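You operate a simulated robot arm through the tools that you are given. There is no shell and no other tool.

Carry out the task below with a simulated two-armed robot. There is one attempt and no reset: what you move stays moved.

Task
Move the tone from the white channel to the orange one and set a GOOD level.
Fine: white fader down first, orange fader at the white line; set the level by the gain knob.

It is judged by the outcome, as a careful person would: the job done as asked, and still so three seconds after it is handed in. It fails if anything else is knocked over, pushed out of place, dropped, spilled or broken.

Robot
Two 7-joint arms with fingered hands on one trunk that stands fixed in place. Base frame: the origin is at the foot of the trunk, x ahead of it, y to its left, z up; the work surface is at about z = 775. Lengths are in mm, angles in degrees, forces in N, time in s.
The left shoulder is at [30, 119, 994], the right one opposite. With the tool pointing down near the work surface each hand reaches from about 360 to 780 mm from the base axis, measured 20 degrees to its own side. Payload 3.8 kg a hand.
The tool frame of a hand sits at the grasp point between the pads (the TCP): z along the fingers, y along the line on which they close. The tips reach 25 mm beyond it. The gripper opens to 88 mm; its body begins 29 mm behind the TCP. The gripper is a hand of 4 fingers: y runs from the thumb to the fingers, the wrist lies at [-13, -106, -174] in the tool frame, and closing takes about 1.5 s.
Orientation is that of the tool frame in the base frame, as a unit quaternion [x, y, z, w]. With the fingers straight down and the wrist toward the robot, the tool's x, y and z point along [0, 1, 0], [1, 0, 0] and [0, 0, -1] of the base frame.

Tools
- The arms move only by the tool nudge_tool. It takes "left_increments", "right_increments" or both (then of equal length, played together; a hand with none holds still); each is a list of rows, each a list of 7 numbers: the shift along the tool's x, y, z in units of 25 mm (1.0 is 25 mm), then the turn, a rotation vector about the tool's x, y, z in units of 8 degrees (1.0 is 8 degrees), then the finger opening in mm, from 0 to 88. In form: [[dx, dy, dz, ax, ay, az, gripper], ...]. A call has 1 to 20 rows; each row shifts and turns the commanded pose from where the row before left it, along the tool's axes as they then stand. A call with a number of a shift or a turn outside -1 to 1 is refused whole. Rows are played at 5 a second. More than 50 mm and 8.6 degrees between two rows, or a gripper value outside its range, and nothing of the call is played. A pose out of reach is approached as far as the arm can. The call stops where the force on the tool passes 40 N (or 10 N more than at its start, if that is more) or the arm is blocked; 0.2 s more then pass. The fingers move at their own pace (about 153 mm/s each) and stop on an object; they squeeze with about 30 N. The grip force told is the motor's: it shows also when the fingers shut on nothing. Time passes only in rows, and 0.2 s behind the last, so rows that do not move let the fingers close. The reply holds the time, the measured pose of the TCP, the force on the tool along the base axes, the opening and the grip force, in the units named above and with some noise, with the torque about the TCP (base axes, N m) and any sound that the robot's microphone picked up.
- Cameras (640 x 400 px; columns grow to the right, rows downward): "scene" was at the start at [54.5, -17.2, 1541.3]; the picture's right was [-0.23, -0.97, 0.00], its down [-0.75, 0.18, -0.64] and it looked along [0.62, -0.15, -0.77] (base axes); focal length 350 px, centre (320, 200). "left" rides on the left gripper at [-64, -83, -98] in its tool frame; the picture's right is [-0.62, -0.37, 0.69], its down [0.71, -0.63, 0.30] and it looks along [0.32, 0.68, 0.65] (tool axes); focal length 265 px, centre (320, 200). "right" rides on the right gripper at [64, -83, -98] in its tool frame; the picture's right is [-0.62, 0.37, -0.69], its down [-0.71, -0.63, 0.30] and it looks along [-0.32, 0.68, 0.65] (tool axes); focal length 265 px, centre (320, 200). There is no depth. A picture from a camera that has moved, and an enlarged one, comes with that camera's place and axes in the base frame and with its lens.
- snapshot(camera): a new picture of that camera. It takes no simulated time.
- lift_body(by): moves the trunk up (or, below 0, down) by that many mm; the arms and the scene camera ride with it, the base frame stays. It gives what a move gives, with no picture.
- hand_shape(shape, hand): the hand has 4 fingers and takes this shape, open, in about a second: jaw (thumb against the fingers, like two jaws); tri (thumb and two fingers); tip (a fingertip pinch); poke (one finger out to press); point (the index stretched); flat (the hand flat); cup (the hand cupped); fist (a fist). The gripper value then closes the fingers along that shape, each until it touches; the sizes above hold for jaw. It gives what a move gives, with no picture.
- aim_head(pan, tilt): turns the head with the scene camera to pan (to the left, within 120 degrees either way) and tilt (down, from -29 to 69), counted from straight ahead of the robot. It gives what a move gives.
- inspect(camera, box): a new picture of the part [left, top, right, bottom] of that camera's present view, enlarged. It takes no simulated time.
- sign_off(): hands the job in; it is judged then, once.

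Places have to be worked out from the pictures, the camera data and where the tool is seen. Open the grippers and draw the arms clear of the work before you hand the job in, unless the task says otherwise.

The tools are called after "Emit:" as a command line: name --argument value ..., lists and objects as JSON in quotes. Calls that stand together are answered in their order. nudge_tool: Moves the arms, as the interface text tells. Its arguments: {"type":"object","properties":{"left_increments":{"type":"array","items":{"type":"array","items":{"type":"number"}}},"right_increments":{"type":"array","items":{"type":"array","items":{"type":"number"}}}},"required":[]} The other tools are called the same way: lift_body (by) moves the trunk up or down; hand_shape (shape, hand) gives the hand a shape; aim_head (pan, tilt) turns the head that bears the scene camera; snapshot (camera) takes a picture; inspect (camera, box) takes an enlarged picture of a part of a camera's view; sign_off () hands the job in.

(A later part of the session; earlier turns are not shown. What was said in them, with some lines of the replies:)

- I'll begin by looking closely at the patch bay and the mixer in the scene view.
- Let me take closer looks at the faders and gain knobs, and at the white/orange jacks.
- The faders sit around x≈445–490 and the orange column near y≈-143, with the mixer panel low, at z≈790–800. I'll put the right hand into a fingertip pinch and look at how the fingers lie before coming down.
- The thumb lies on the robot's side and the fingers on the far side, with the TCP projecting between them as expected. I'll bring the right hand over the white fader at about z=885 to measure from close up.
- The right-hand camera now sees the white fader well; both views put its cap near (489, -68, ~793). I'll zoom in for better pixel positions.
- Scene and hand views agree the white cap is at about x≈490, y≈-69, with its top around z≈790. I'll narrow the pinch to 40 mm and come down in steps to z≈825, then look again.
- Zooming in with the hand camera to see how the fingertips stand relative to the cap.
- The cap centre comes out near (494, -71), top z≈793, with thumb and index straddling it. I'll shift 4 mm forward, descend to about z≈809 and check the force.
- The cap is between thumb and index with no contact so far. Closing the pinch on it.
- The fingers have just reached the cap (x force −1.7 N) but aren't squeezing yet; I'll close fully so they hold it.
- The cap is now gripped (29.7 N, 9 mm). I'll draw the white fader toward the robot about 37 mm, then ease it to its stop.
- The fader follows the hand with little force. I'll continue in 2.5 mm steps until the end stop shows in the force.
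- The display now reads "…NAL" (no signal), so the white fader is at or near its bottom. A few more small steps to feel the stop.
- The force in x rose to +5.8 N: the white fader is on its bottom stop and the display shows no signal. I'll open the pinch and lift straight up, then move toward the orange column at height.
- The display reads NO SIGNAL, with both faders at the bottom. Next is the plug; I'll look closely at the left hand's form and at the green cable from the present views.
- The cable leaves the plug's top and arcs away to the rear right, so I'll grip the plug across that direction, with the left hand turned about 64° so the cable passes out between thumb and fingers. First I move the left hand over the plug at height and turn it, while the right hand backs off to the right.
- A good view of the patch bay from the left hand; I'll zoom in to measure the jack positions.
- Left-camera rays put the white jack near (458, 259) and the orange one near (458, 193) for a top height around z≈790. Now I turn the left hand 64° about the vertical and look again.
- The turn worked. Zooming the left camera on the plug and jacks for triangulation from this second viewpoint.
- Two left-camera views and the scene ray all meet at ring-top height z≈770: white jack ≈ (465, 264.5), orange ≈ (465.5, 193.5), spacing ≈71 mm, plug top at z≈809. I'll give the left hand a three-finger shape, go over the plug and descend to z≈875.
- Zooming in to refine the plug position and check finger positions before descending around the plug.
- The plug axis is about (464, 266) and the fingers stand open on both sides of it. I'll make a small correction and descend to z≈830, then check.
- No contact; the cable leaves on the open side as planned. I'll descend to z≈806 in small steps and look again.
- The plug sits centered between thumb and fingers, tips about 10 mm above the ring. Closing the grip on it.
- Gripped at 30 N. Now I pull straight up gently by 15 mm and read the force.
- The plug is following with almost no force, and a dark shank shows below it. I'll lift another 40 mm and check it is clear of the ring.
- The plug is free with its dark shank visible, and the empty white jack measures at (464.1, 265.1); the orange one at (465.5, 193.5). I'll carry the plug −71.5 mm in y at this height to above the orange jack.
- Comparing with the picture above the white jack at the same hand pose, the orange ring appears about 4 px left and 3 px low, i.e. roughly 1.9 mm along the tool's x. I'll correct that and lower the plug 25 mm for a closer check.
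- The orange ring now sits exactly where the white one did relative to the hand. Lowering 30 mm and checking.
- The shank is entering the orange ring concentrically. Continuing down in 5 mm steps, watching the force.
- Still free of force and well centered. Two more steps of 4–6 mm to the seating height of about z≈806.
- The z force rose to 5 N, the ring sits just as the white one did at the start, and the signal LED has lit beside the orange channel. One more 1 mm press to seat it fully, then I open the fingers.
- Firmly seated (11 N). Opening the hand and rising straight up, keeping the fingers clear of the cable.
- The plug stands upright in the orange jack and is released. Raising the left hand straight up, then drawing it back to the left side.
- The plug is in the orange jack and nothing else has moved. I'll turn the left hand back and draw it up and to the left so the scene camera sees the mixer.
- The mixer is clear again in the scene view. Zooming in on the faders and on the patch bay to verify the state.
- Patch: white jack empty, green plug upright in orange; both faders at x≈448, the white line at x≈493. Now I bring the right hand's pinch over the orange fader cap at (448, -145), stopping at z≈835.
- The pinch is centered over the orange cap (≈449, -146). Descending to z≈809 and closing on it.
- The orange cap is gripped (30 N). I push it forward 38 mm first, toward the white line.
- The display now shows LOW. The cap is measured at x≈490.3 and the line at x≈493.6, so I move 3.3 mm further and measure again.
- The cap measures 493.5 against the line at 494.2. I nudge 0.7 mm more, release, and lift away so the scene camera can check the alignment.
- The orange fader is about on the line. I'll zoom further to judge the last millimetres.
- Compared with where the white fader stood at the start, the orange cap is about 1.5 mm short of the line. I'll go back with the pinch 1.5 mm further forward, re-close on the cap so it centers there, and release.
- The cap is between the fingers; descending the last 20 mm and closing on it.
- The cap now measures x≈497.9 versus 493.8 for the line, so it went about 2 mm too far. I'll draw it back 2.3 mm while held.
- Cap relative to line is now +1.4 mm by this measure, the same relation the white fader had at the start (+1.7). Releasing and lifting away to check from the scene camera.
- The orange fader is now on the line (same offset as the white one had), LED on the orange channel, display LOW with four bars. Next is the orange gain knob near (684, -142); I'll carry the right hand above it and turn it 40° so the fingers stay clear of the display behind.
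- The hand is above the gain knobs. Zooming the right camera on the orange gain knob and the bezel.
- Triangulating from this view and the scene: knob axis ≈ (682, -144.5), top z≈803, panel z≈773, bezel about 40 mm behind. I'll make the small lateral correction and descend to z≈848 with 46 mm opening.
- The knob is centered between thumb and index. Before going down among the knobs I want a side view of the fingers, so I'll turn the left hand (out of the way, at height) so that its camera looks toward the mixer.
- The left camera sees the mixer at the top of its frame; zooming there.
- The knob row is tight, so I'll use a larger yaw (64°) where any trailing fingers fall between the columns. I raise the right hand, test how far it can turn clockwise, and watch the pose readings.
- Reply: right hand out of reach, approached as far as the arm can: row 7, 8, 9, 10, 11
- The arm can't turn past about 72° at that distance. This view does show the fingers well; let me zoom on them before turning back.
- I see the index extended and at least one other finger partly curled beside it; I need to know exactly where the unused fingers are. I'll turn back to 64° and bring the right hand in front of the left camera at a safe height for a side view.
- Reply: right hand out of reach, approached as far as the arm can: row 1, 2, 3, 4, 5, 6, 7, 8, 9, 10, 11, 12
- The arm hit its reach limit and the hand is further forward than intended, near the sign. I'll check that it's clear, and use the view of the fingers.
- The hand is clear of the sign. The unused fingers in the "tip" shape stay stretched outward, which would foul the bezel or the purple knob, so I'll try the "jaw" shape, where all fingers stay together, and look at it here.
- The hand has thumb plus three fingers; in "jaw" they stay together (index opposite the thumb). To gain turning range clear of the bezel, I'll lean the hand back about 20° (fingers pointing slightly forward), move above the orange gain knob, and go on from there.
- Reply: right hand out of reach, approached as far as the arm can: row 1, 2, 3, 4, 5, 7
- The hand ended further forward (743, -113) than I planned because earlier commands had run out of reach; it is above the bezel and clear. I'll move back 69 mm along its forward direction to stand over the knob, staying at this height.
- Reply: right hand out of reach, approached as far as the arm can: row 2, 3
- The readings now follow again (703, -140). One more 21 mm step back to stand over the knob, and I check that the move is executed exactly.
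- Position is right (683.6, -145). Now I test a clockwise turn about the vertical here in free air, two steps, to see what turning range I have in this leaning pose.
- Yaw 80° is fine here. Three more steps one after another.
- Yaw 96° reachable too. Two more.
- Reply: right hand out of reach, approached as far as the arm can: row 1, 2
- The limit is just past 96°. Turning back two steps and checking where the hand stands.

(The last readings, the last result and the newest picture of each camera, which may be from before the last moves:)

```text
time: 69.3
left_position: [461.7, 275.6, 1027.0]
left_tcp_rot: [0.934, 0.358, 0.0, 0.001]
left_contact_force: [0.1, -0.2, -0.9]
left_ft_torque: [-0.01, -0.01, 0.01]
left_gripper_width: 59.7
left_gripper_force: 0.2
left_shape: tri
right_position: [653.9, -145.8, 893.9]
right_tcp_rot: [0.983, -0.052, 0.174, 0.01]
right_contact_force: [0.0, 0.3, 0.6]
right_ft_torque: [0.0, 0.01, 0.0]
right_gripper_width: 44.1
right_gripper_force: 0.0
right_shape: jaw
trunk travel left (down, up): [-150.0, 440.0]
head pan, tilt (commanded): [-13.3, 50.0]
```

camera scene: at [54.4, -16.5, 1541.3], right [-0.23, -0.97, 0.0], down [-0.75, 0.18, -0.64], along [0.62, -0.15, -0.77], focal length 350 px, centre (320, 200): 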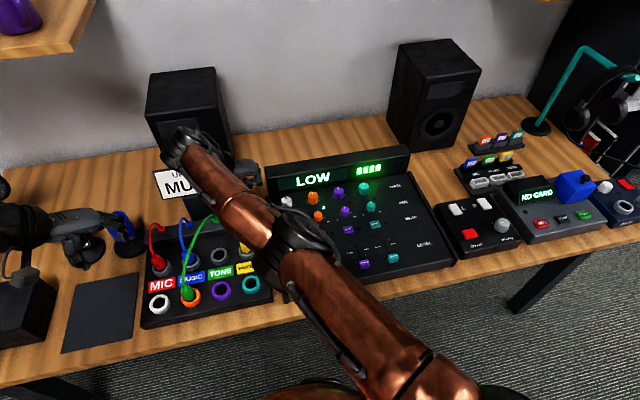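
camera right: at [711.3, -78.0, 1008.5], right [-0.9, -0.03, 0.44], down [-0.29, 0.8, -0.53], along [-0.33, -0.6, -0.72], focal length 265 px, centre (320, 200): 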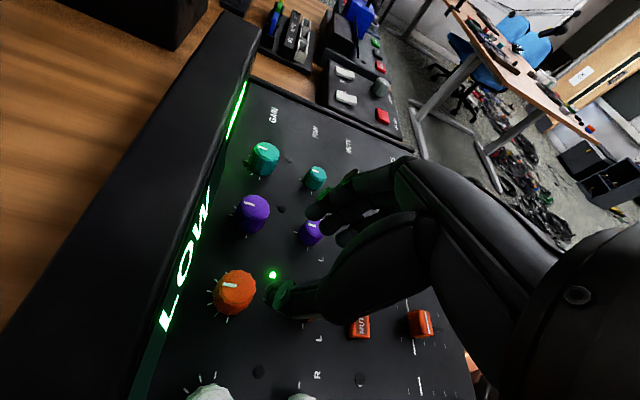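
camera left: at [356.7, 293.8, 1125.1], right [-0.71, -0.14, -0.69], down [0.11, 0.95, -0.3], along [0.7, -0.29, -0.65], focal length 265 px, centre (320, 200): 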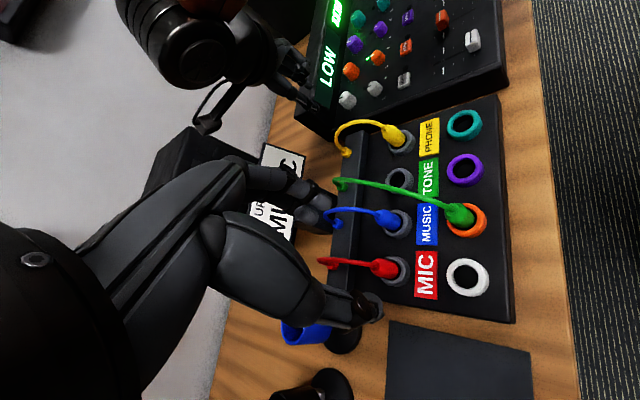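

Now I understand: after an out-of-reach row the command continues from the reached pose. I turn back to 56° yaw and shift over the knob axis, allowing for the lean.

Emit:
nudge_tool --right_increments '[[0, 0, 0, 0.342, 0, -0.94, 44], [0, 0, 0, 0.342, 0, -0.94, 44], [0, 0, 0, 0.342, 0, -0.94, 44], [0, 0, 0, 0.342, 0, -0.94, 44], [0, 0, 0, 0.342, 0, -0.94, 44], [0.34, 0.29, 0.124, 0, 0, 0, 44], [0.34, 0.29, 0.124, 0, 0, 0, 44], [0, 0, 0, 0, 0, 0, 44]]'

Emit:
snapshot --camera "right"

```text
time: 71.1
left_position: [460.1, 275.3, 1026.9]
left_tcp_rot: [0.934, 0.358, 0.0, 0.001]
left_contact_force: [-0.2, -0.6, -0.7]
left_ft_torque: [-0.04, 0.01, 0.04]
left_gripper_width: 59.5
left_gripper_force: 0.2
left_shape: tri
right_position: [678.5, -147.0, 893.4]
right_tcp_rot: [0.942, 0.288, 0.166, -0.05]
right_contact_force: [0.0, 0.1, 0.1]
right_ft_torque: [0.0, 0.01, 0.0]
right_gripper_width: 44.1
right_gripper_force: 0.1
right_shape: jaw
trunk travel left (down, up): [-150.0, 440.0]
head pan, tilt (commanded): [-13.3, 50.0]
```

```text
taken
camera right: at [655.3, -62.7, 1007.8], right [-0.47, -0.76, 0.44], down [-0.82, 0.21, -0.53], along [0.31, -0.61, -0.73], focal length 265 px, centre (320, 200)
```

right: 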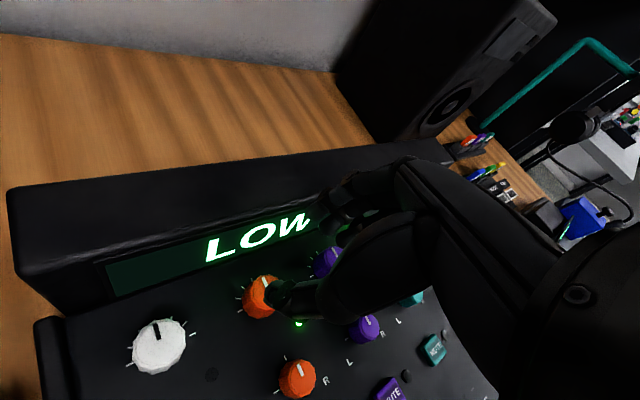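

Over the knob at yaw 56°, lean 20°. Descending vertically to z≈845 and checking finger clearances.

Emit:
nudge_tool --right_increments '[[-0.171, 0, 0.47, 0, 0, 0, 44], [-0.171, 0, 0.47, 0, 0, 0, 44], [-0.171, 0, 0.47, 0, 0, 0, 44], [-0.15, 0, 0.41, 0, 0, 0, 44], [0, 0, 0, 0, 0, 0, 44]]'

Emit:
snapshot --camera "right"

Emit:
inspect --camera "right" --box '[200, 160, 400, 340]'

Emit:
inspect --camera "left" --box '[230, 0, 400, 110]'

```text
time: 72.3
left_position: [461.9, 275.3, 1027.3]
left_tcp_rot: [0.934, 0.358, 0.0, 0.0]
left_contact_force: [0.4, -0.3, -0.3]
left_ft_torque: [0.05, 0.0, -0.02]
left_gripper_width: 59.7
left_gripper_force: 0.0
left_shape: tri
right_position: [677.7, -149.5, 845.1]
right_tcp_rot: [0.942, 0.288, 0.166, -0.051]
right_contact_force: [0.4, 0.4, 0.8]
right_ft_torque: [0.0, 0.0, 0.0]
right_gripper_width: 44.4
right_gripper_force: 0.2
right_shape: jaw
trunk travel left (down, up): [-150.0, 440.0]
head pan, tilt (commanded): [-13.3, 50.0]
```

```text
taken
camera right: at [655.0, -63.2, 959.4], right [-0.47, -0.76, 0.44], down [-0.82, 0.21, -0.53], along [0.31, -0.61, -0.73], focal length 265 px, centre (320, 200)
```

right: 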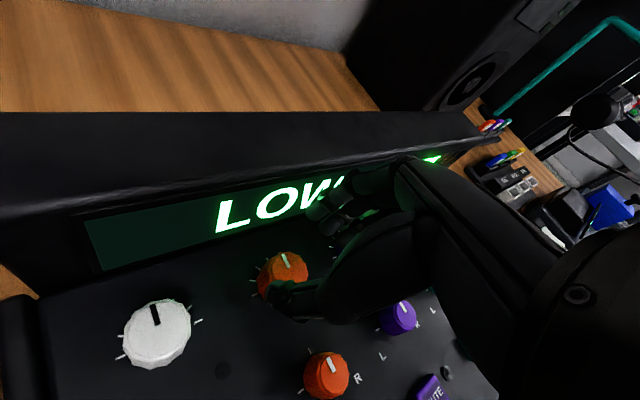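

```text
2.22 times, centred on (300, 250) of right
camera zoom: at [655.0, -63.2, 959.4], right [-0.47, -0.76, 0.44], down [-0.82, 0.21, -0.53], along [0.31, -0.61, -0.73], focal length 590 px, centre (364, 89)
```

zoom: 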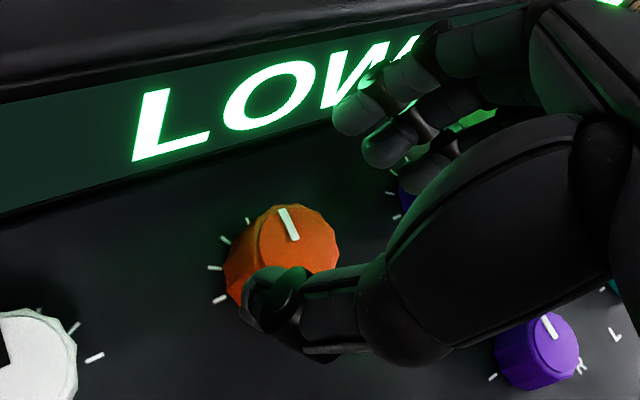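

```text
3.64 times, centred on (315, 55) of left
camera zoom: at [356.7, 293.4, 1125.2], right [-0.71, -0.14, -0.69], down [0.11, 0.95, -0.3], along [0.7, -0.29, -0.65], focal length 965 px, centre (338, 727)
```

zoom: 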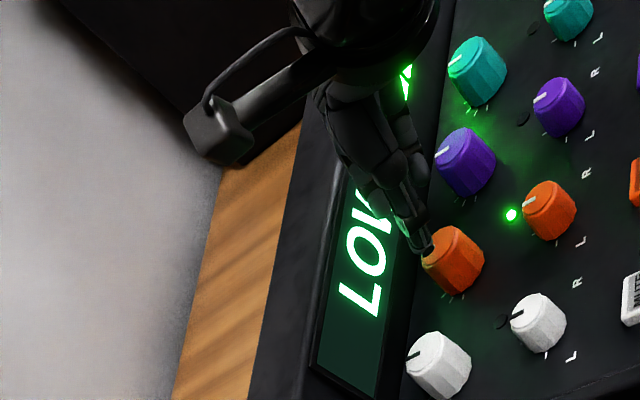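

Knob axis lies 3.8 mm ahead of the TCP and centered laterally; the index clears the bezel by about 12 mm. I descend to z≈812 with a 2 mm backward trim.

Emit:
nudge_tool --right_increments '[[-0.132, 0, 0.303, 0, 0, 0, 44], [-0.132, 0, 0.303, 0, 0, 0, 44], [-0.132, 0, 0.303, 0, 0, 0, 44], [-0.132, 0, 0.303, 0, 0, 0, 44], [0, 0, 0, 0, 0, 0, 44]]'

Emit:
inspect --camera "right" --box '[200, 160, 400, 340]'

Emit:
inspect --camera "left" --box '[270, 20, 390, 100]'

```text
time: 73.5
left_position: [460.8, 276.2, 1027.4]
left_tcp_rot: [0.933, 0.359, 0.0, 0.0]
left_contact_force: [0.4, -0.7, -0.2]
left_ft_torque: [-0.03, -0.01, 0.01]
left_gripper_width: 59.6
left_gripper_force: 0.0
left_shape: tri
right_position: [675.7, -150.0, 811.2]
right_tcp_rot: [0.941, 0.289, 0.166, -0.052]
right_contact_force: [0.9, -0.6, 0.2]
right_ft_torque: [0.02, -0.04, 0.03]
right_gripper_width: 44.3
right_gripper_force: 0.1
right_shape: jaw
trunk travel left (down, up): [-150.0, 440.0]
head pan, tilt (commanded): [-13.3, 50.0]
```

```text
2.22 times, centred on (300, 250) of right
camera zoom: at [651.7, -64.3, 926.7], right [-0.47, -0.76, 0.44], down [-0.82, 0.21, -0.53], along [0.31, -0.61, -0.73], focal length 590 px, centre (364, 89)
```

zoom: 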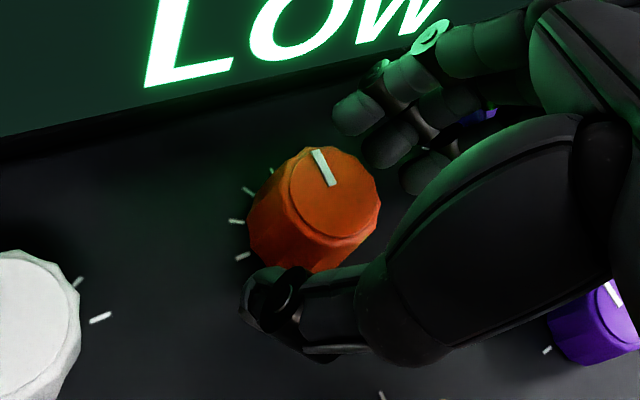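

```text
5.00 times, centred on (330, 60) of left
camera zoom: at [356.8, 293.4, 1125.2], right [-0.71, -0.14, -0.69], down [0.11, 0.95, -0.3], along [0.7, -0.29, -0.65], focal length 1327 px, centre (270, 900)
```

zoom: 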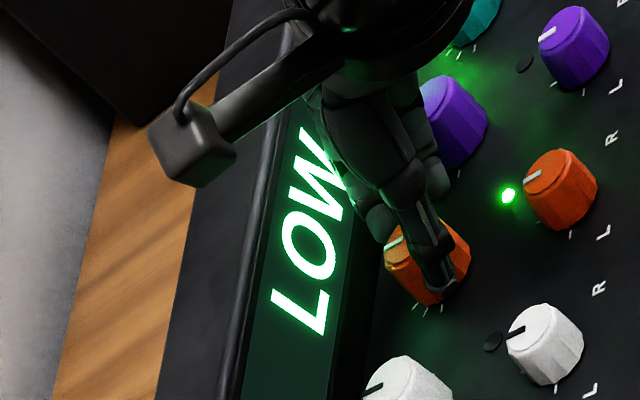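

No contact, and the knob is between thumb and index/middle. I trim 2 mm toward the thumb side and close the hand gently on the knob.

Emit:
nudge_tool --right_increments '[[0, -0.08, 0, 0, 0, 0, 40], [0, 0, 0, 0, 0, 0, 34], [0, 0, 0, 0, 0, 0, 28], [0, 0, 0, 0, 0, 0, 24], [0, 0, 0, 0, 0, 0, 20]]'

Emit:
inspect --camera "right" --box '[200, 160, 400, 340]'

```text
time: 74.7
left_position: [460.8, 276.5, 1027.1]
left_tcp_rot: [0.934, 0.358, 0.0, 0.0]
left_contact_force: [-0.3, -0.4, 0.1]
left_ft_torque: [-0.04, 0.02, 0.0]
left_gripper_width: 59.8
left_gripper_force: 0.1
left_shape: tri
right_position: [676.0, -147.0, 812.4]
right_tcp_rot: [0.942, 0.289, 0.166, -0.051]
right_contact_force: [-0.6, 1.1, -0.4]
right_ft_torque: [0.02, 0.02, 0.02]
right_gripper_width: 22.0
right_gripper_force: 29.7
right_shape: jaw
trunk travel left (down, up): [-150.0, 440.0]
head pan, tilt (commanded): [-13.3, 50.0]
```

```text
2.22 times, centred on (300, 250) of right
camera zoom: at [651.2, -61.8, 926.9], right [-0.47, -0.76, 0.44], down [-0.82, 0.21, -0.53], along [0.31, -0.61, -0.73], focal length 590 px, centre (364, 89)
```

zoom: 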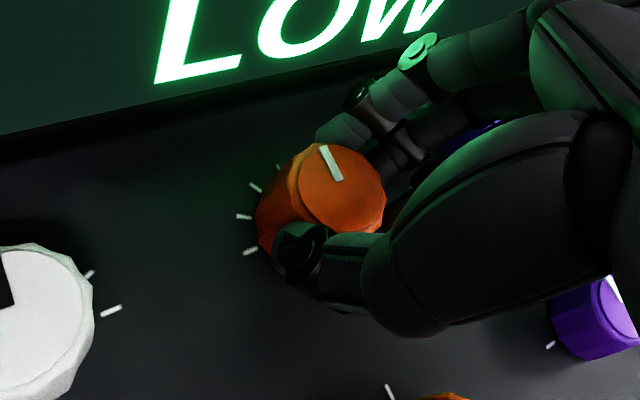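

The knob is held (22 mm, 30 N, side load ~1 N). First turn: 16° clockwise about the knob's axis, then check the display.

Emit:
nudge_tool --right_increments '[[0.008, -0.029, 0.003, -0.342, 0, 0.94, 15], [0.008, -0.029, 0.003, -0.342, 0, 0.94, 15], [0, 0, 0, 0, 0, 0, 15]]'

Emit:
snapshot --camera "right"

Emit:
inspect --camera "left" --box '[270, 0, 390, 100]'

```text
time: 75.5
left_position: [461.3, 275.6, 1027.0]
left_tcp_rot: [0.934, 0.358, 0.0, 0.001]
left_contact_force: [0.3, 0.5, 0.2]
left_ft_torque: [-0.02, -0.01, 0.0]
left_gripper_width: 59.8
left_gripper_force: 0.1
left_shape: tri
right_position: [674.8, -144.0, 813.0]
right_tcp_rot: [0.973, 0.152, 0.171, -0.026]
right_contact_force: [0.9, 2.4, -0.8]
right_ft_torque: [0.02, -0.02, 0.04]
right_gripper_width: 21.2
right_gripper_force: 30.1
right_shape: jaw
trunk travel left (down, up): [-150.0, 440.0]
head pan, tilt (commanded): [-13.3, 50.0]
```

```text
taken
camera right: at [675.2, -56.7, 927.1], right [-0.67, -0.6, 0.44], down [-0.73, 0.42, -0.53], along [0.13, -0.68, -0.73], focal length 265 px, centre (320, 200)
```

right: 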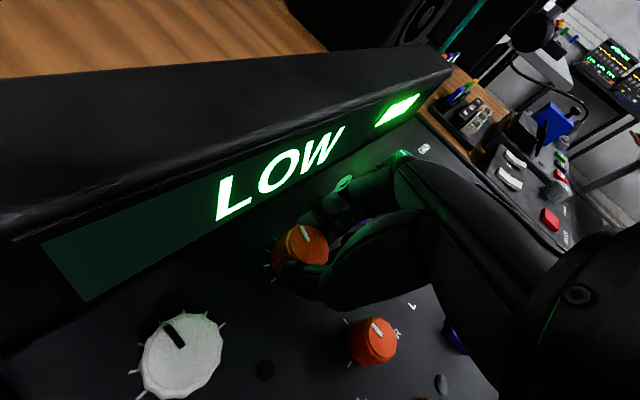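

```text
4.00 times, centred on (330, 50) of left
camera zoom: at [356.9, 293.8, 1125.0], right [-0.71, -0.14, -0.69], down [0.11, 0.95, -0.3], along [0.7, -0.29, -0.65], focal length 1062 px, centre (280, 800)
```

zoom: 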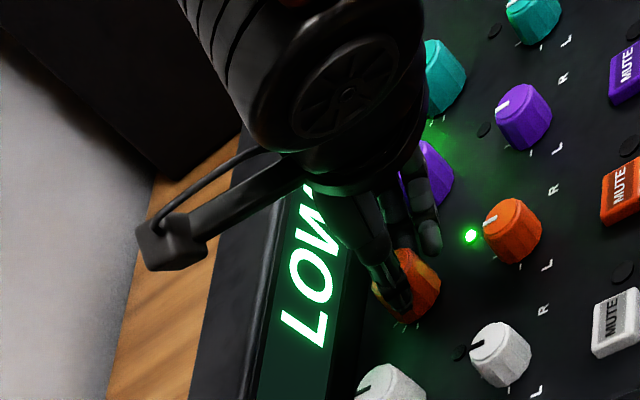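

Zooming to see whether the knob has turned with the hand and how many bars are lit.

Emit:
inspect --camera "right" --box '[250, 70, 450, 310]'

Emit:
inspect --camera "right" --box '[260, 210, 420, 370]'

```text
1.67 times, centred on (350, 190) of right
camera zoom: at [675.2, -56.7, 927.1], right [-0.67, -0.6, 0.44], down [-0.73, 0.42, -0.53], along [0.13, -0.68, -0.73], focal length 442 px, centre (270, 217)
```

zoom: 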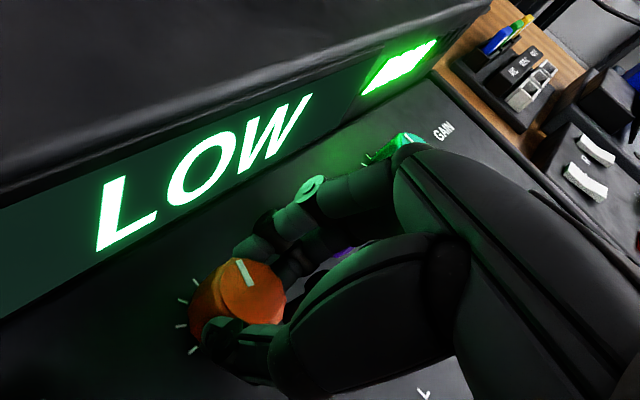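

```text
2.50 times, centred on (340, 290) of right
camera zoom: at [675.2, -56.7, 927.1], right [-0.67, -0.6, 0.44], down [-0.73, 0.42, -0.53], along [0.13, -0.68, -0.73], focal length 664 px, centre (270, -25)
```

zoom: 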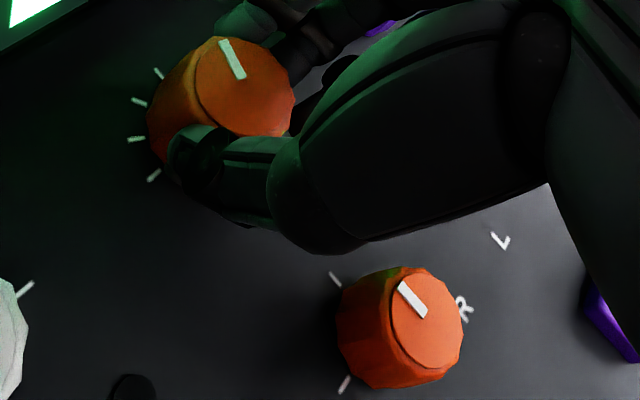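

The pointer has turned about 14° with the hand; still LOW. Two more steps.

Emit:
nudge_tool --right_increments '[[0.008, -0.029, 0.003, -0.342, 0, 0.94, 15], [0.008, -0.029, 0.003, -0.342, 0, 0.94, 15], [0, 0, 0, 0, 0, 0, 15]]'

Emit:
snapshot --camera "right"

Emit:
inspect --camera "scene" --box '[250, 130, 450, 260]'

```text
time: 76.3
left_position: [461.8, 275.9, 1026.9]
left_tcp_rot: [0.934, 0.357, 0.0, 0.0]
left_contact_force: [0.1, 0.3, 0.2]
left_ft_torque: [-0.01, 0.01, 0.03]
left_gripper_width: 59.7
left_gripper_force: 0.1
left_shape: tri
right_position: [675.8, -144.1, 812.8]
right_tcp_rot: [0.985, 0.016, 0.173, -0.003]
right_contact_force: [-0.2, 3.6, -0.1]
right_ft_torque: [0.02, 0.02, 0.04]
right_gripper_width: 21.4
right_gripper_force: 29.9
right_shape: jaw
trunk travel left (down, up): [-150.0, 440.0]
head pan, tilt (commanded): [-13.3, 50.0]
```

```text
taken
camera right: at [700.0, -58.4, 927.1], right [-0.81, -0.39, 0.44], down [-0.59, 0.61, -0.53], along [-0.06, -0.69, -0.72], focal length 265 px, centre (320, 200)
```

right: 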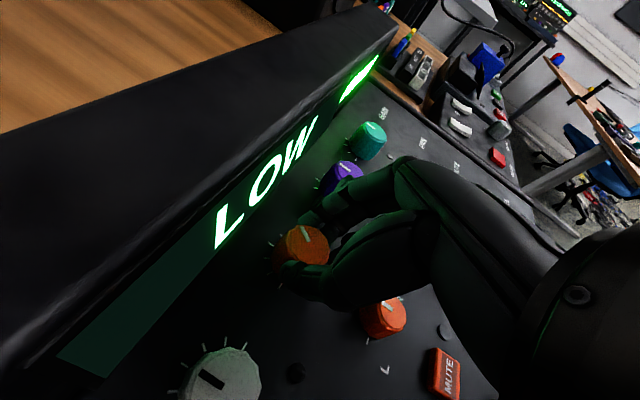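

```text
3.08 times, centred on (350, 195) of scene
camera zoom: at [54.6, -16.4, 1541.3], right [-0.23, -0.97, 0.0], down [-0.75, 0.18, -0.64], along [0.62, -0.15, -0.77], focal length 1075 px, centre (228, 215)
```

zoom: 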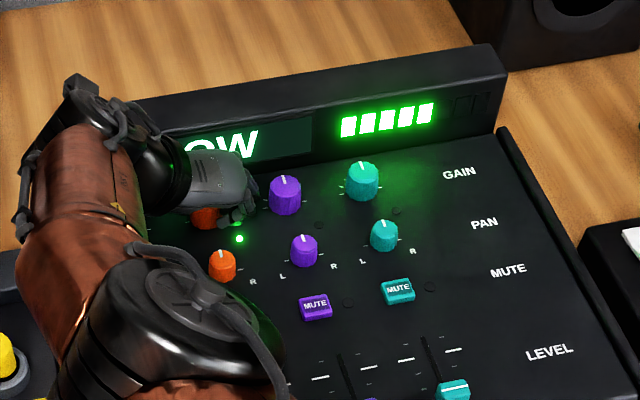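

Five bars now and still LOW, so the direction is right. Another 8°.

Emit:
nudge_tool --right_increments '[[0.008, -0.02, 0.003, -0.342, 0, 0.94, 15], [0, 0, 0, 0, 0, 0, 15]]'

Emit:
inspect --camera "scene" --box '[250, 130, 450, 260]'

Emit:
snapshot --camera "right"

```text
time: 76.9
left_position: [463.4, 276.0, 1026.3]
left_tcp_rot: [0.933, 0.359, -0.001, 0.0]
left_contact_force: [0.0, 0.9, -0.6]
left_ft_torque: [-0.03, -0.03, -0.04]
left_gripper_width: 60.0
left_gripper_force: 0.0
left_shape: tri
right_position: [674.8, -143.2, 813.1]
right_tcp_rot: [0.983, -0.052, 0.174, 0.01]
right_contact_force: [7.4, 5.5, -3.4]
right_ft_torque: [0.04, -0.09, 0.07]
right_gripper_width: 20.9
right_gripper_force: 30.6
right_shape: jaw
trunk travel left (down, up): [-150.0, 440.0]
head pan, tilt (commanded): [-13.3, 50.0]
```

```text
3.08 times, centred on (350, 195) of scene
camera zoom: at [56.2, -16.1, 1541.2], right [-0.23, -0.97, 0.0], down [-0.75, 0.18, -0.64], along [0.62, -0.15, -0.77], focal length 1075 px, centre (228, 215)
```

zoom: 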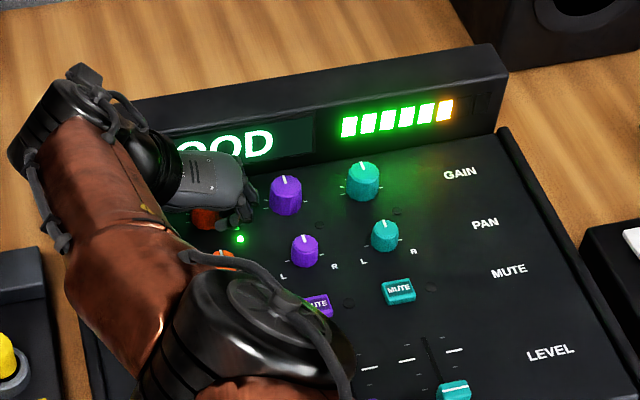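

```text
taken
camera right: at [710.2, -62.3, 927.2], right [-0.85, -0.28, 0.44], down [-0.5, 0.69, -0.53], along [-0.15, -0.67, -0.72], focal length 265 px, centre (320, 200)
```

right: 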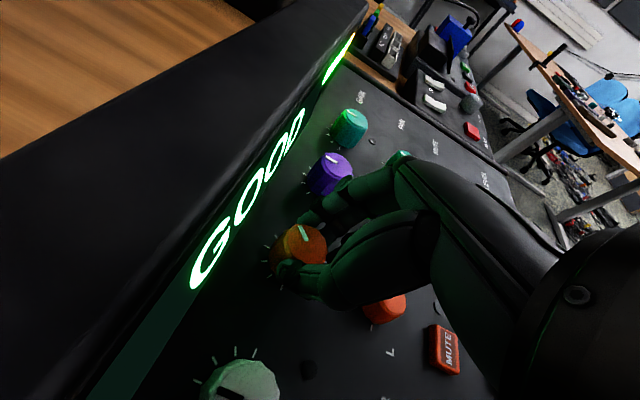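

The display reads GOOD with six bars. Let me zoom to see the pointer angle and whether I'm near the edge of the band.

Emit:
inspect --camera "right" --box '[240, 200, 440, 340]'

Emit:
inspect --camera "left" --box '[270, 0, 390, 100]'

```text
2.86 times, centred on (340, 270) of right
camera zoom: at [710.2, -62.3, 927.2], right [-0.85, -0.28, 0.44], down [-0.5, 0.69, -0.53], along [-0.15, -0.67, -0.72], focal length 758 px, centre (263, 0)
```

zoom: 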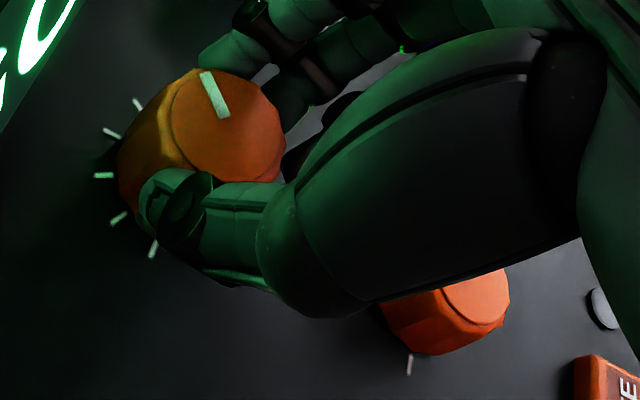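

```text
4.00 times, centred on (330, 50) of left
camera zoom: at [357.9, 294.1, 1124.6], right [-0.71, -0.14, -0.69], down [0.11, 0.95, -0.31], along [0.7, -0.29, -0.65], focal length 1062 px, centre (280, 800)
```

zoom: 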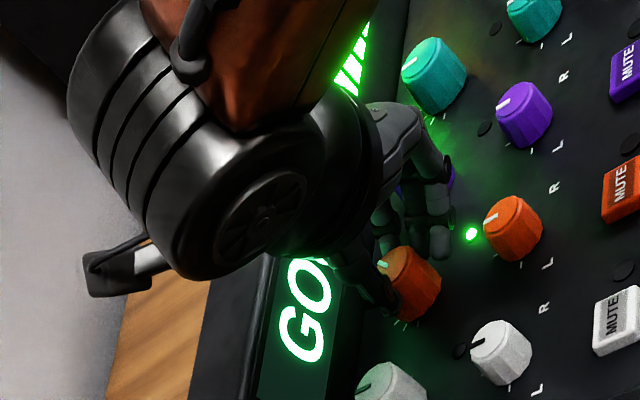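

GOOD holds. I'll release the knob now, rather than press toward the arm's turning limit, and see whether the reading stays.

Emit:
nudge_tool --right_increments '[[0, 0, 0, 0, 0, 0, 26], [0, 0, 0, 0, 0, 0, 34], [0, 0, 0, 0, 0, 0, 42], [0, 0, 0, 0, 0, 0, 44]]'

Emit:
inspect --camera "right" --box '[200, 100, 440, 340]'

Emit:
inspect --camera "scene" --box '[250, 130, 450, 260]'

```text
time: 77.9
left_position: [460.8, 274.8, 1028.5]
left_tcp_rot: [0.933, 0.359, 0.0, 0.001]
left_contact_force: [-0.6, -0.1, 0.2]
left_ft_torque: [0.0, -0.01, 0.01]
left_gripper_width: 59.8
left_gripper_force: 0.1
left_shape: tri
right_position: [672.5, -143.8, 813.7]
right_tcp_rot: [0.983, -0.052, 0.174, 0.009]
right_contact_force: [0.1, -0.3, 0.2]
right_ft_torque: [0.02, -0.01, 0.0]
right_gripper_width: 43.4
right_gripper_force: 0.1
right_shape: jaw
trunk travel left (down, up): [-150.0, 440.0]
head pan, tilt (commanded): [-13.3, 50.0]
```

```text
1.67 times, centred on (320, 220) of right
camera zoom: at [709.0, -63.3, 927.7], right [-0.85, -0.28, 0.44], down [-0.5, 0.69, -0.53], along [-0.15, -0.67, -0.72], focal length 442 px, centre (320, 167)
```

zoom: 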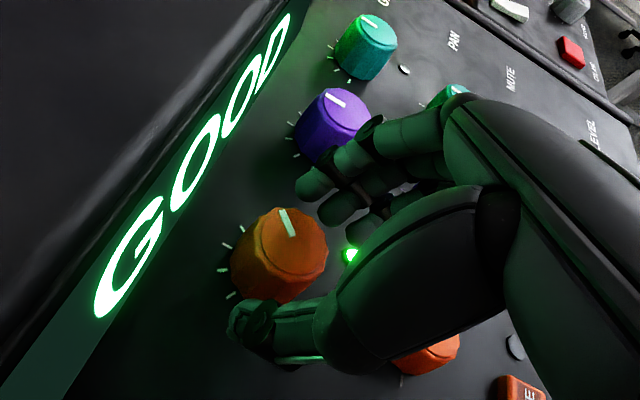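

```text
3.08 times, centred on (350, 195) of scene
camera zoom: at [54.5, -17.1, 1541.3], right [-0.23, -0.97, 0.0], down [-0.75, 0.18, -0.64], along [0.62, -0.15, -0.77], focal length 1075 px, centre (228, 215)
```

zoom: 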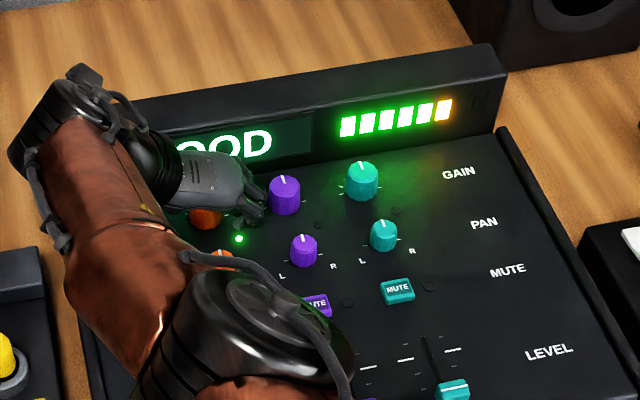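

Released, and GOOD stays with six bars. Lifting the hand straight up off the knob.

Emit:
nudge_tool --right_increments '[[0.17, 0, -0.47, 0, 0, 0, 44], [0.342, 0, -0.94, 0, 0, 0, 44], [0.342, 0, -0.94, 0, 0, 0, 44], [0.27, 0, -0.75, 0, 0, 0, 44]]'

Emit:
inspect --camera "right" --box '[140, 60, 400, 360]'

Emit:
inspect --camera "left" --box '[270, 0, 390, 100]'

```text
time: 78.9
left_position: [460.5, 276.8, 1027.5]
left_tcp_rot: [0.934, 0.358, 0.0, 0.0]
left_contact_force: [0.2, -0.5, -0.4]
left_ft_torque: [0.03, 0.02, 0.03]
left_gripper_width: 59.5
left_gripper_force: 0.1
left_shape: tri
right_position: [675.6, -144.2, 895.5]
right_tcp_rot: [0.983, -0.052, 0.174, 0.009]
right_contact_force: [0.6, 0.5, 0.5]
right_ft_torque: [0.03, 0.0, -0.03]
right_gripper_width: 43.5
right_gripper_force: 0.0
right_shape: jaw
trunk travel left (down, up): [-150.0, 440.0]
head pan, tilt (commanded): [-13.3, 50.0]
```

```text
1.33 times, centred on (270, 210) of right
camera zoom: at [712.0, -62.5, 1010.0], right [-0.85, -0.28, 0.44], down [-0.5, 0.69, -0.53], along [-0.15, -0.67, -0.73], focal length 354 px, centre (387, 187)
```

zoom: 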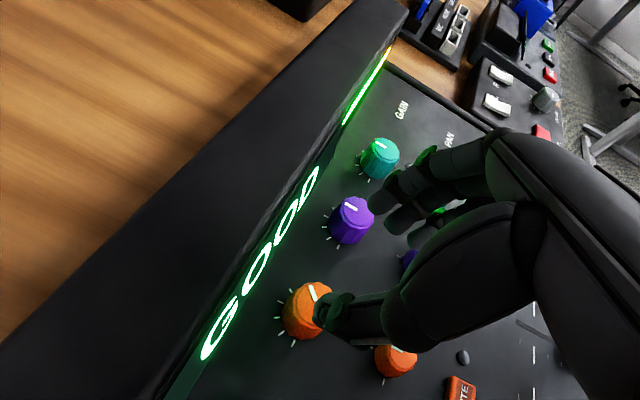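

```text
4.00 times, centred on (330, 50) of left
camera zoom: at [356.5, 293.5, 1125.2], right [-0.71, -0.14, -0.69], down [0.11, 0.95, -0.3], along [0.7, -0.29, -0.65], focal length 1062 px, centre (280, 800)
```

zoom: 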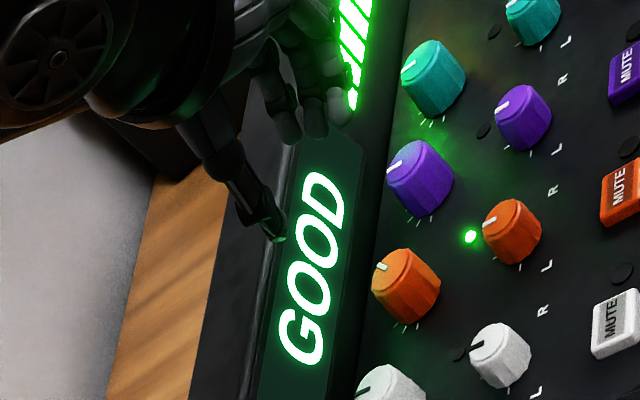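

GOOD is steady and no other knob moved. Now I draw the right arm back: up and toward the robot first, then turn it back upright.

Emit:
nudge_tool --right_increments '[[-0.67, 0.7, -0.883, 0, 0, 0, 60], [-0.67, 0.7, -0.883, 0, 0, 0, 60], [-0.67, 0.7, -0.883, 0, 0, 0, 60], [-0.67, 0.7, -0.883, 0, 0, 0, 60], [0, 0, 0, 0.342, 0, -0.94, 60], [0, 0, 0, 0.342, 0, -0.94, 60], [0, 0, 0, 0.342, 0, -0.94, 60], [0, 0, 0, 0.342, 0, -0.94, 60], [0, 0, 0, 0.342, 0, -0.94, 60], [0, 0, 0, 0.342, 0, -0.94, 60], [0, 0, 0, 0, -0.84, 0, 70], [0, 0, 0, 0, -0.83, 0, 80], [0, 0, 0, 0, -0.83, 0, 88], [0, 0, 0, 0, 0, -1, 88], [0, 0, 0, 0, 0, -1, 88], [0, 0, 0, 0, 0, -1, 88], [0, 0, 0, 0, 0, -1, 88], [0, 0, 0, 0, 0, -1, 88], [0, 0, 0, 0, 0, -1, 88]]'

Emit:
snapshot --camera "scene"

```text
time: 82.9
left_position: [462.1, 273.9, 1027.7]
left_tcp_rot: [0.934, 0.359, 0.0, 0.0]
left_contact_force: [0.3, 0.2, 0.1]
left_ft_torque: [-0.02, 0.03, -0.02]
left_gripper_width: 59.9
left_gripper_force: 0.0
left_shape: tri
right_position: [575.3, -203.4, 955.0]
right_tcp_rot: [0.707, 0.708, 0.0, 0.0]
right_contact_force: [-0.9, -0.4, -0.8]
right_ft_torque: [0.01, -0.01, -0.02]
right_gripper_width: 87.7
right_gripper_force: 0.0
right_shape: jaw
trunk travel left (down, up): [-150.0, 440.0]
head pan, tilt (commanded): [-13.3, 50.0]
```

```text
taken
camera scene: at [54.5, -18.1, 1541.3], right [-0.23, -0.97, 0.0], down [-0.75, 0.18, -0.64], along [0.62, -0.15, -0.77], focal length 350 px, centre (320, 200)
```

scene: 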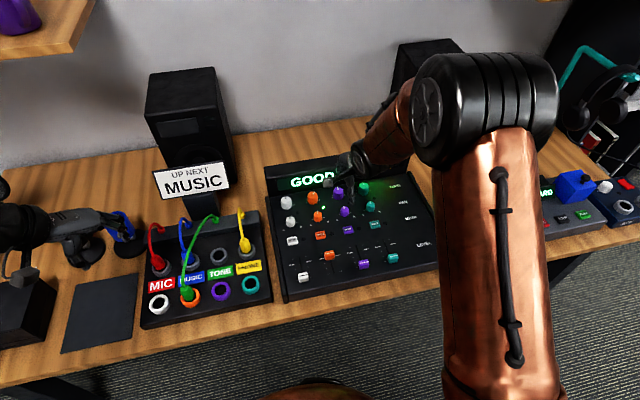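

The display reads GOOD. I return both arms to their raised starting places with the hands open.

Emit:
nudge_tool --right_increments '[[-0.565, -0.29, -0.95, 0, 0, 0, 88], [-0.565, -0.29, -0.95, 0, 0, 0, 88], [-0.565, -0.29, -0.95, 0, 0, 0, 88], [-0.565, -0.29, -0.95, 0, 0, 0, 88], [-0.565, -0.29, -0.95, 0, 0, 0, 88], [-0.565, -0.29, -0.95, 0, 0, 0, 88], [-0.565, -0.29, -0.95, 0, 0, 0, 88], [-0.565, -0.29, -0.95, 0, 0, 0, 88]]' --left_increments '[[0, 0, -0.4, 0, 0, -1, 70], [0, 0, -0.4, 0, 0, -1, 80], [0, 0, -0.4, 0, 0, -1, 88], [0, 0, -0.4, 0, 0, -1, 88], [0, 0, -0.4, 0, 0, -1, 88], [0, 0, -0.4, 0, 0, -1, 88], [0, 0, -0.4, 0, 0, 0, 88], [0, 0, -0.4, 0, 0, 0, 88]]'

Emit:
snapshot --camera "scene"

Emit:
inspect --camera "scene" --box '[260, 140, 460, 300]'

Emit:
inspect --camera "scene" --box '[130, 190, 290, 330]'

```text
time: 84.7
left_position: [460.7, 276.0, 1107.8]
left_tcp_rot: [0.707, 0.707, 0.0, 0.0]
left_contact_force: [-0.8, 0.5, -1.1]
left_ft_torque: [0.02, 0.02, -0.01]
left_gripper_width: 88.0
left_gripper_force: 0.1
left_shape: tri
right_position: [515.0, -316.7, 1146.4]
right_tcp_rot: [0.707, 0.707, 0.0, 0.0]
right_contact_force: [-0.3, -0.4, -0.1]
right_ft_torque: [-0.03, -0.01, 0.03]
right_gripper_width: 87.6
right_gripper_force: 0.0
right_shape: jaw
trunk travel left (down, up): [-150.0, 440.0]
head pan, tilt (commanded): [-13.3, 50.0]
```

```text
taken
camera scene: at [53.6, -17.6, 1541.3], right [-0.23, -0.97, 0.0], down [-0.75, 0.18, -0.64], along [0.63, -0.15, -0.77], focal length 350 px, centre (320, 200)
```

scene: 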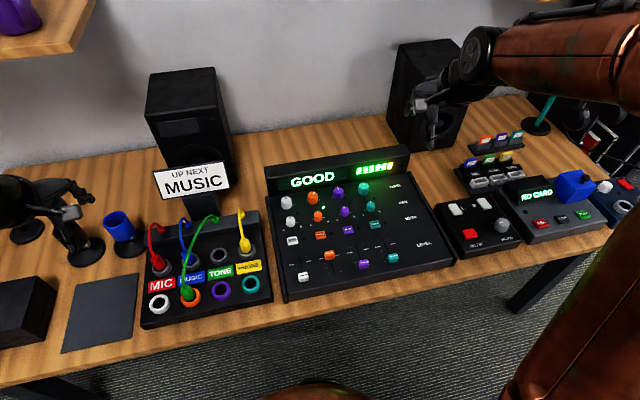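

```text
2.50 times, centred on (360, 220) of scene
camera zoom: at [53.6, -17.6, 1541.3], right [-0.23, -0.97, 0.0], down [-0.75, 0.18, -0.64], along [0.63, -0.15, -0.77], focal length 874 px, centre (220, 150)
```

zoom: 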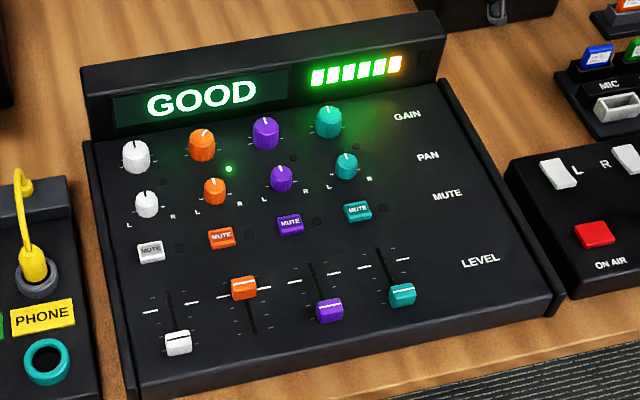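

```text
2.86 times, centred on (210, 260) of scene
camera zoom: at [53.6, -17.6, 1541.3], right [-0.23, -0.97, 0.0], down [-0.75, 0.18, -0.64], along [0.63, -0.15, -0.77], focal length 999 px, centre (634, 29)
```

zoom: 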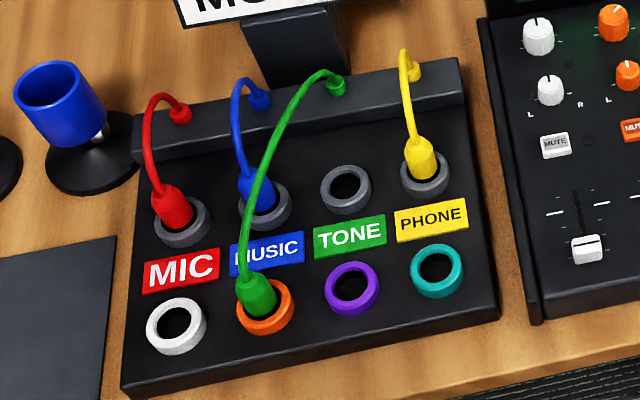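

All as intended. A last close check that the other knobs and the fader line are unchanged before handing in.

Emit:
inspect --camera "scene" --box '[270, 160, 390, 235]'

Emit:
inspect --camera "scene" --box '[280, 230, 360, 280]'

```text
5.33 times, centred on (330, 198) of scene
camera zoom: at [53.6, -17.6, 1541.3], right [-0.23, -0.97, 0.0], down [-0.75, 0.18, -0.64], along [0.63, -0.15, -0.77], focal length 1864 px, centre (267, 213)
```

zoom: 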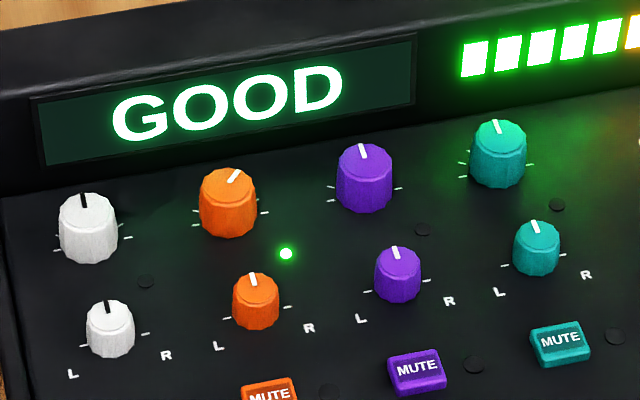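

```text
8.00 times, centred on (320, 255) of scene
camera zoom: at [53.6, -17.6, 1541.3], right [-0.23, -0.97, 0.0], down [-0.75, 0.18, -0.64], along [0.63, -0.15, -0.77], focal length 2796 px, centre (320, -240)
```

zoom: 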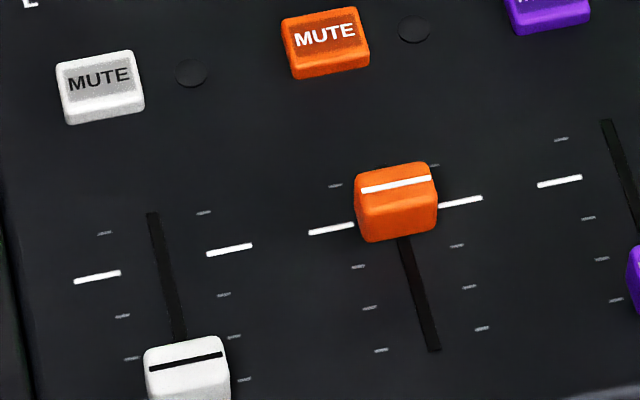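

The tone plug is in the orange jack, the white fader is fully down, and the orange fader is at the white line. Only the orange gain knob was turned, the display reads GOOD, nothing else was disturbed, and both arms are clear with open hands. Handing in.

Emit:
sign_off

```text
The job is handed in.
```

The tone is now on the orange channel, and the level display reads GOOD with six bars lit. I handed the job in with that reading steady.

- **White fader:** pulled down to its stop first, before the plug was moved; the display showed NO SIGNAL at that point.
- **Plug:** the green tone plug is seated in the orange jack, and the white jack is empty.
- **Orange fader:** set at the white line, about where the white fader stood at the start. By my camera measurements it is within a millimetre or two.
- **Gain:** the level was raised only with the orange gain knob, by about 40° clockwise. It sits in the lower part of the GOOD range. I stopped there because the arm was near its turning limit, but GOOD stayed lit after I let go.

The other knobs, the mute buttons and the other plugs look unchanged, and nothing was knocked over. Both hands are open and the arms are drawn clear.
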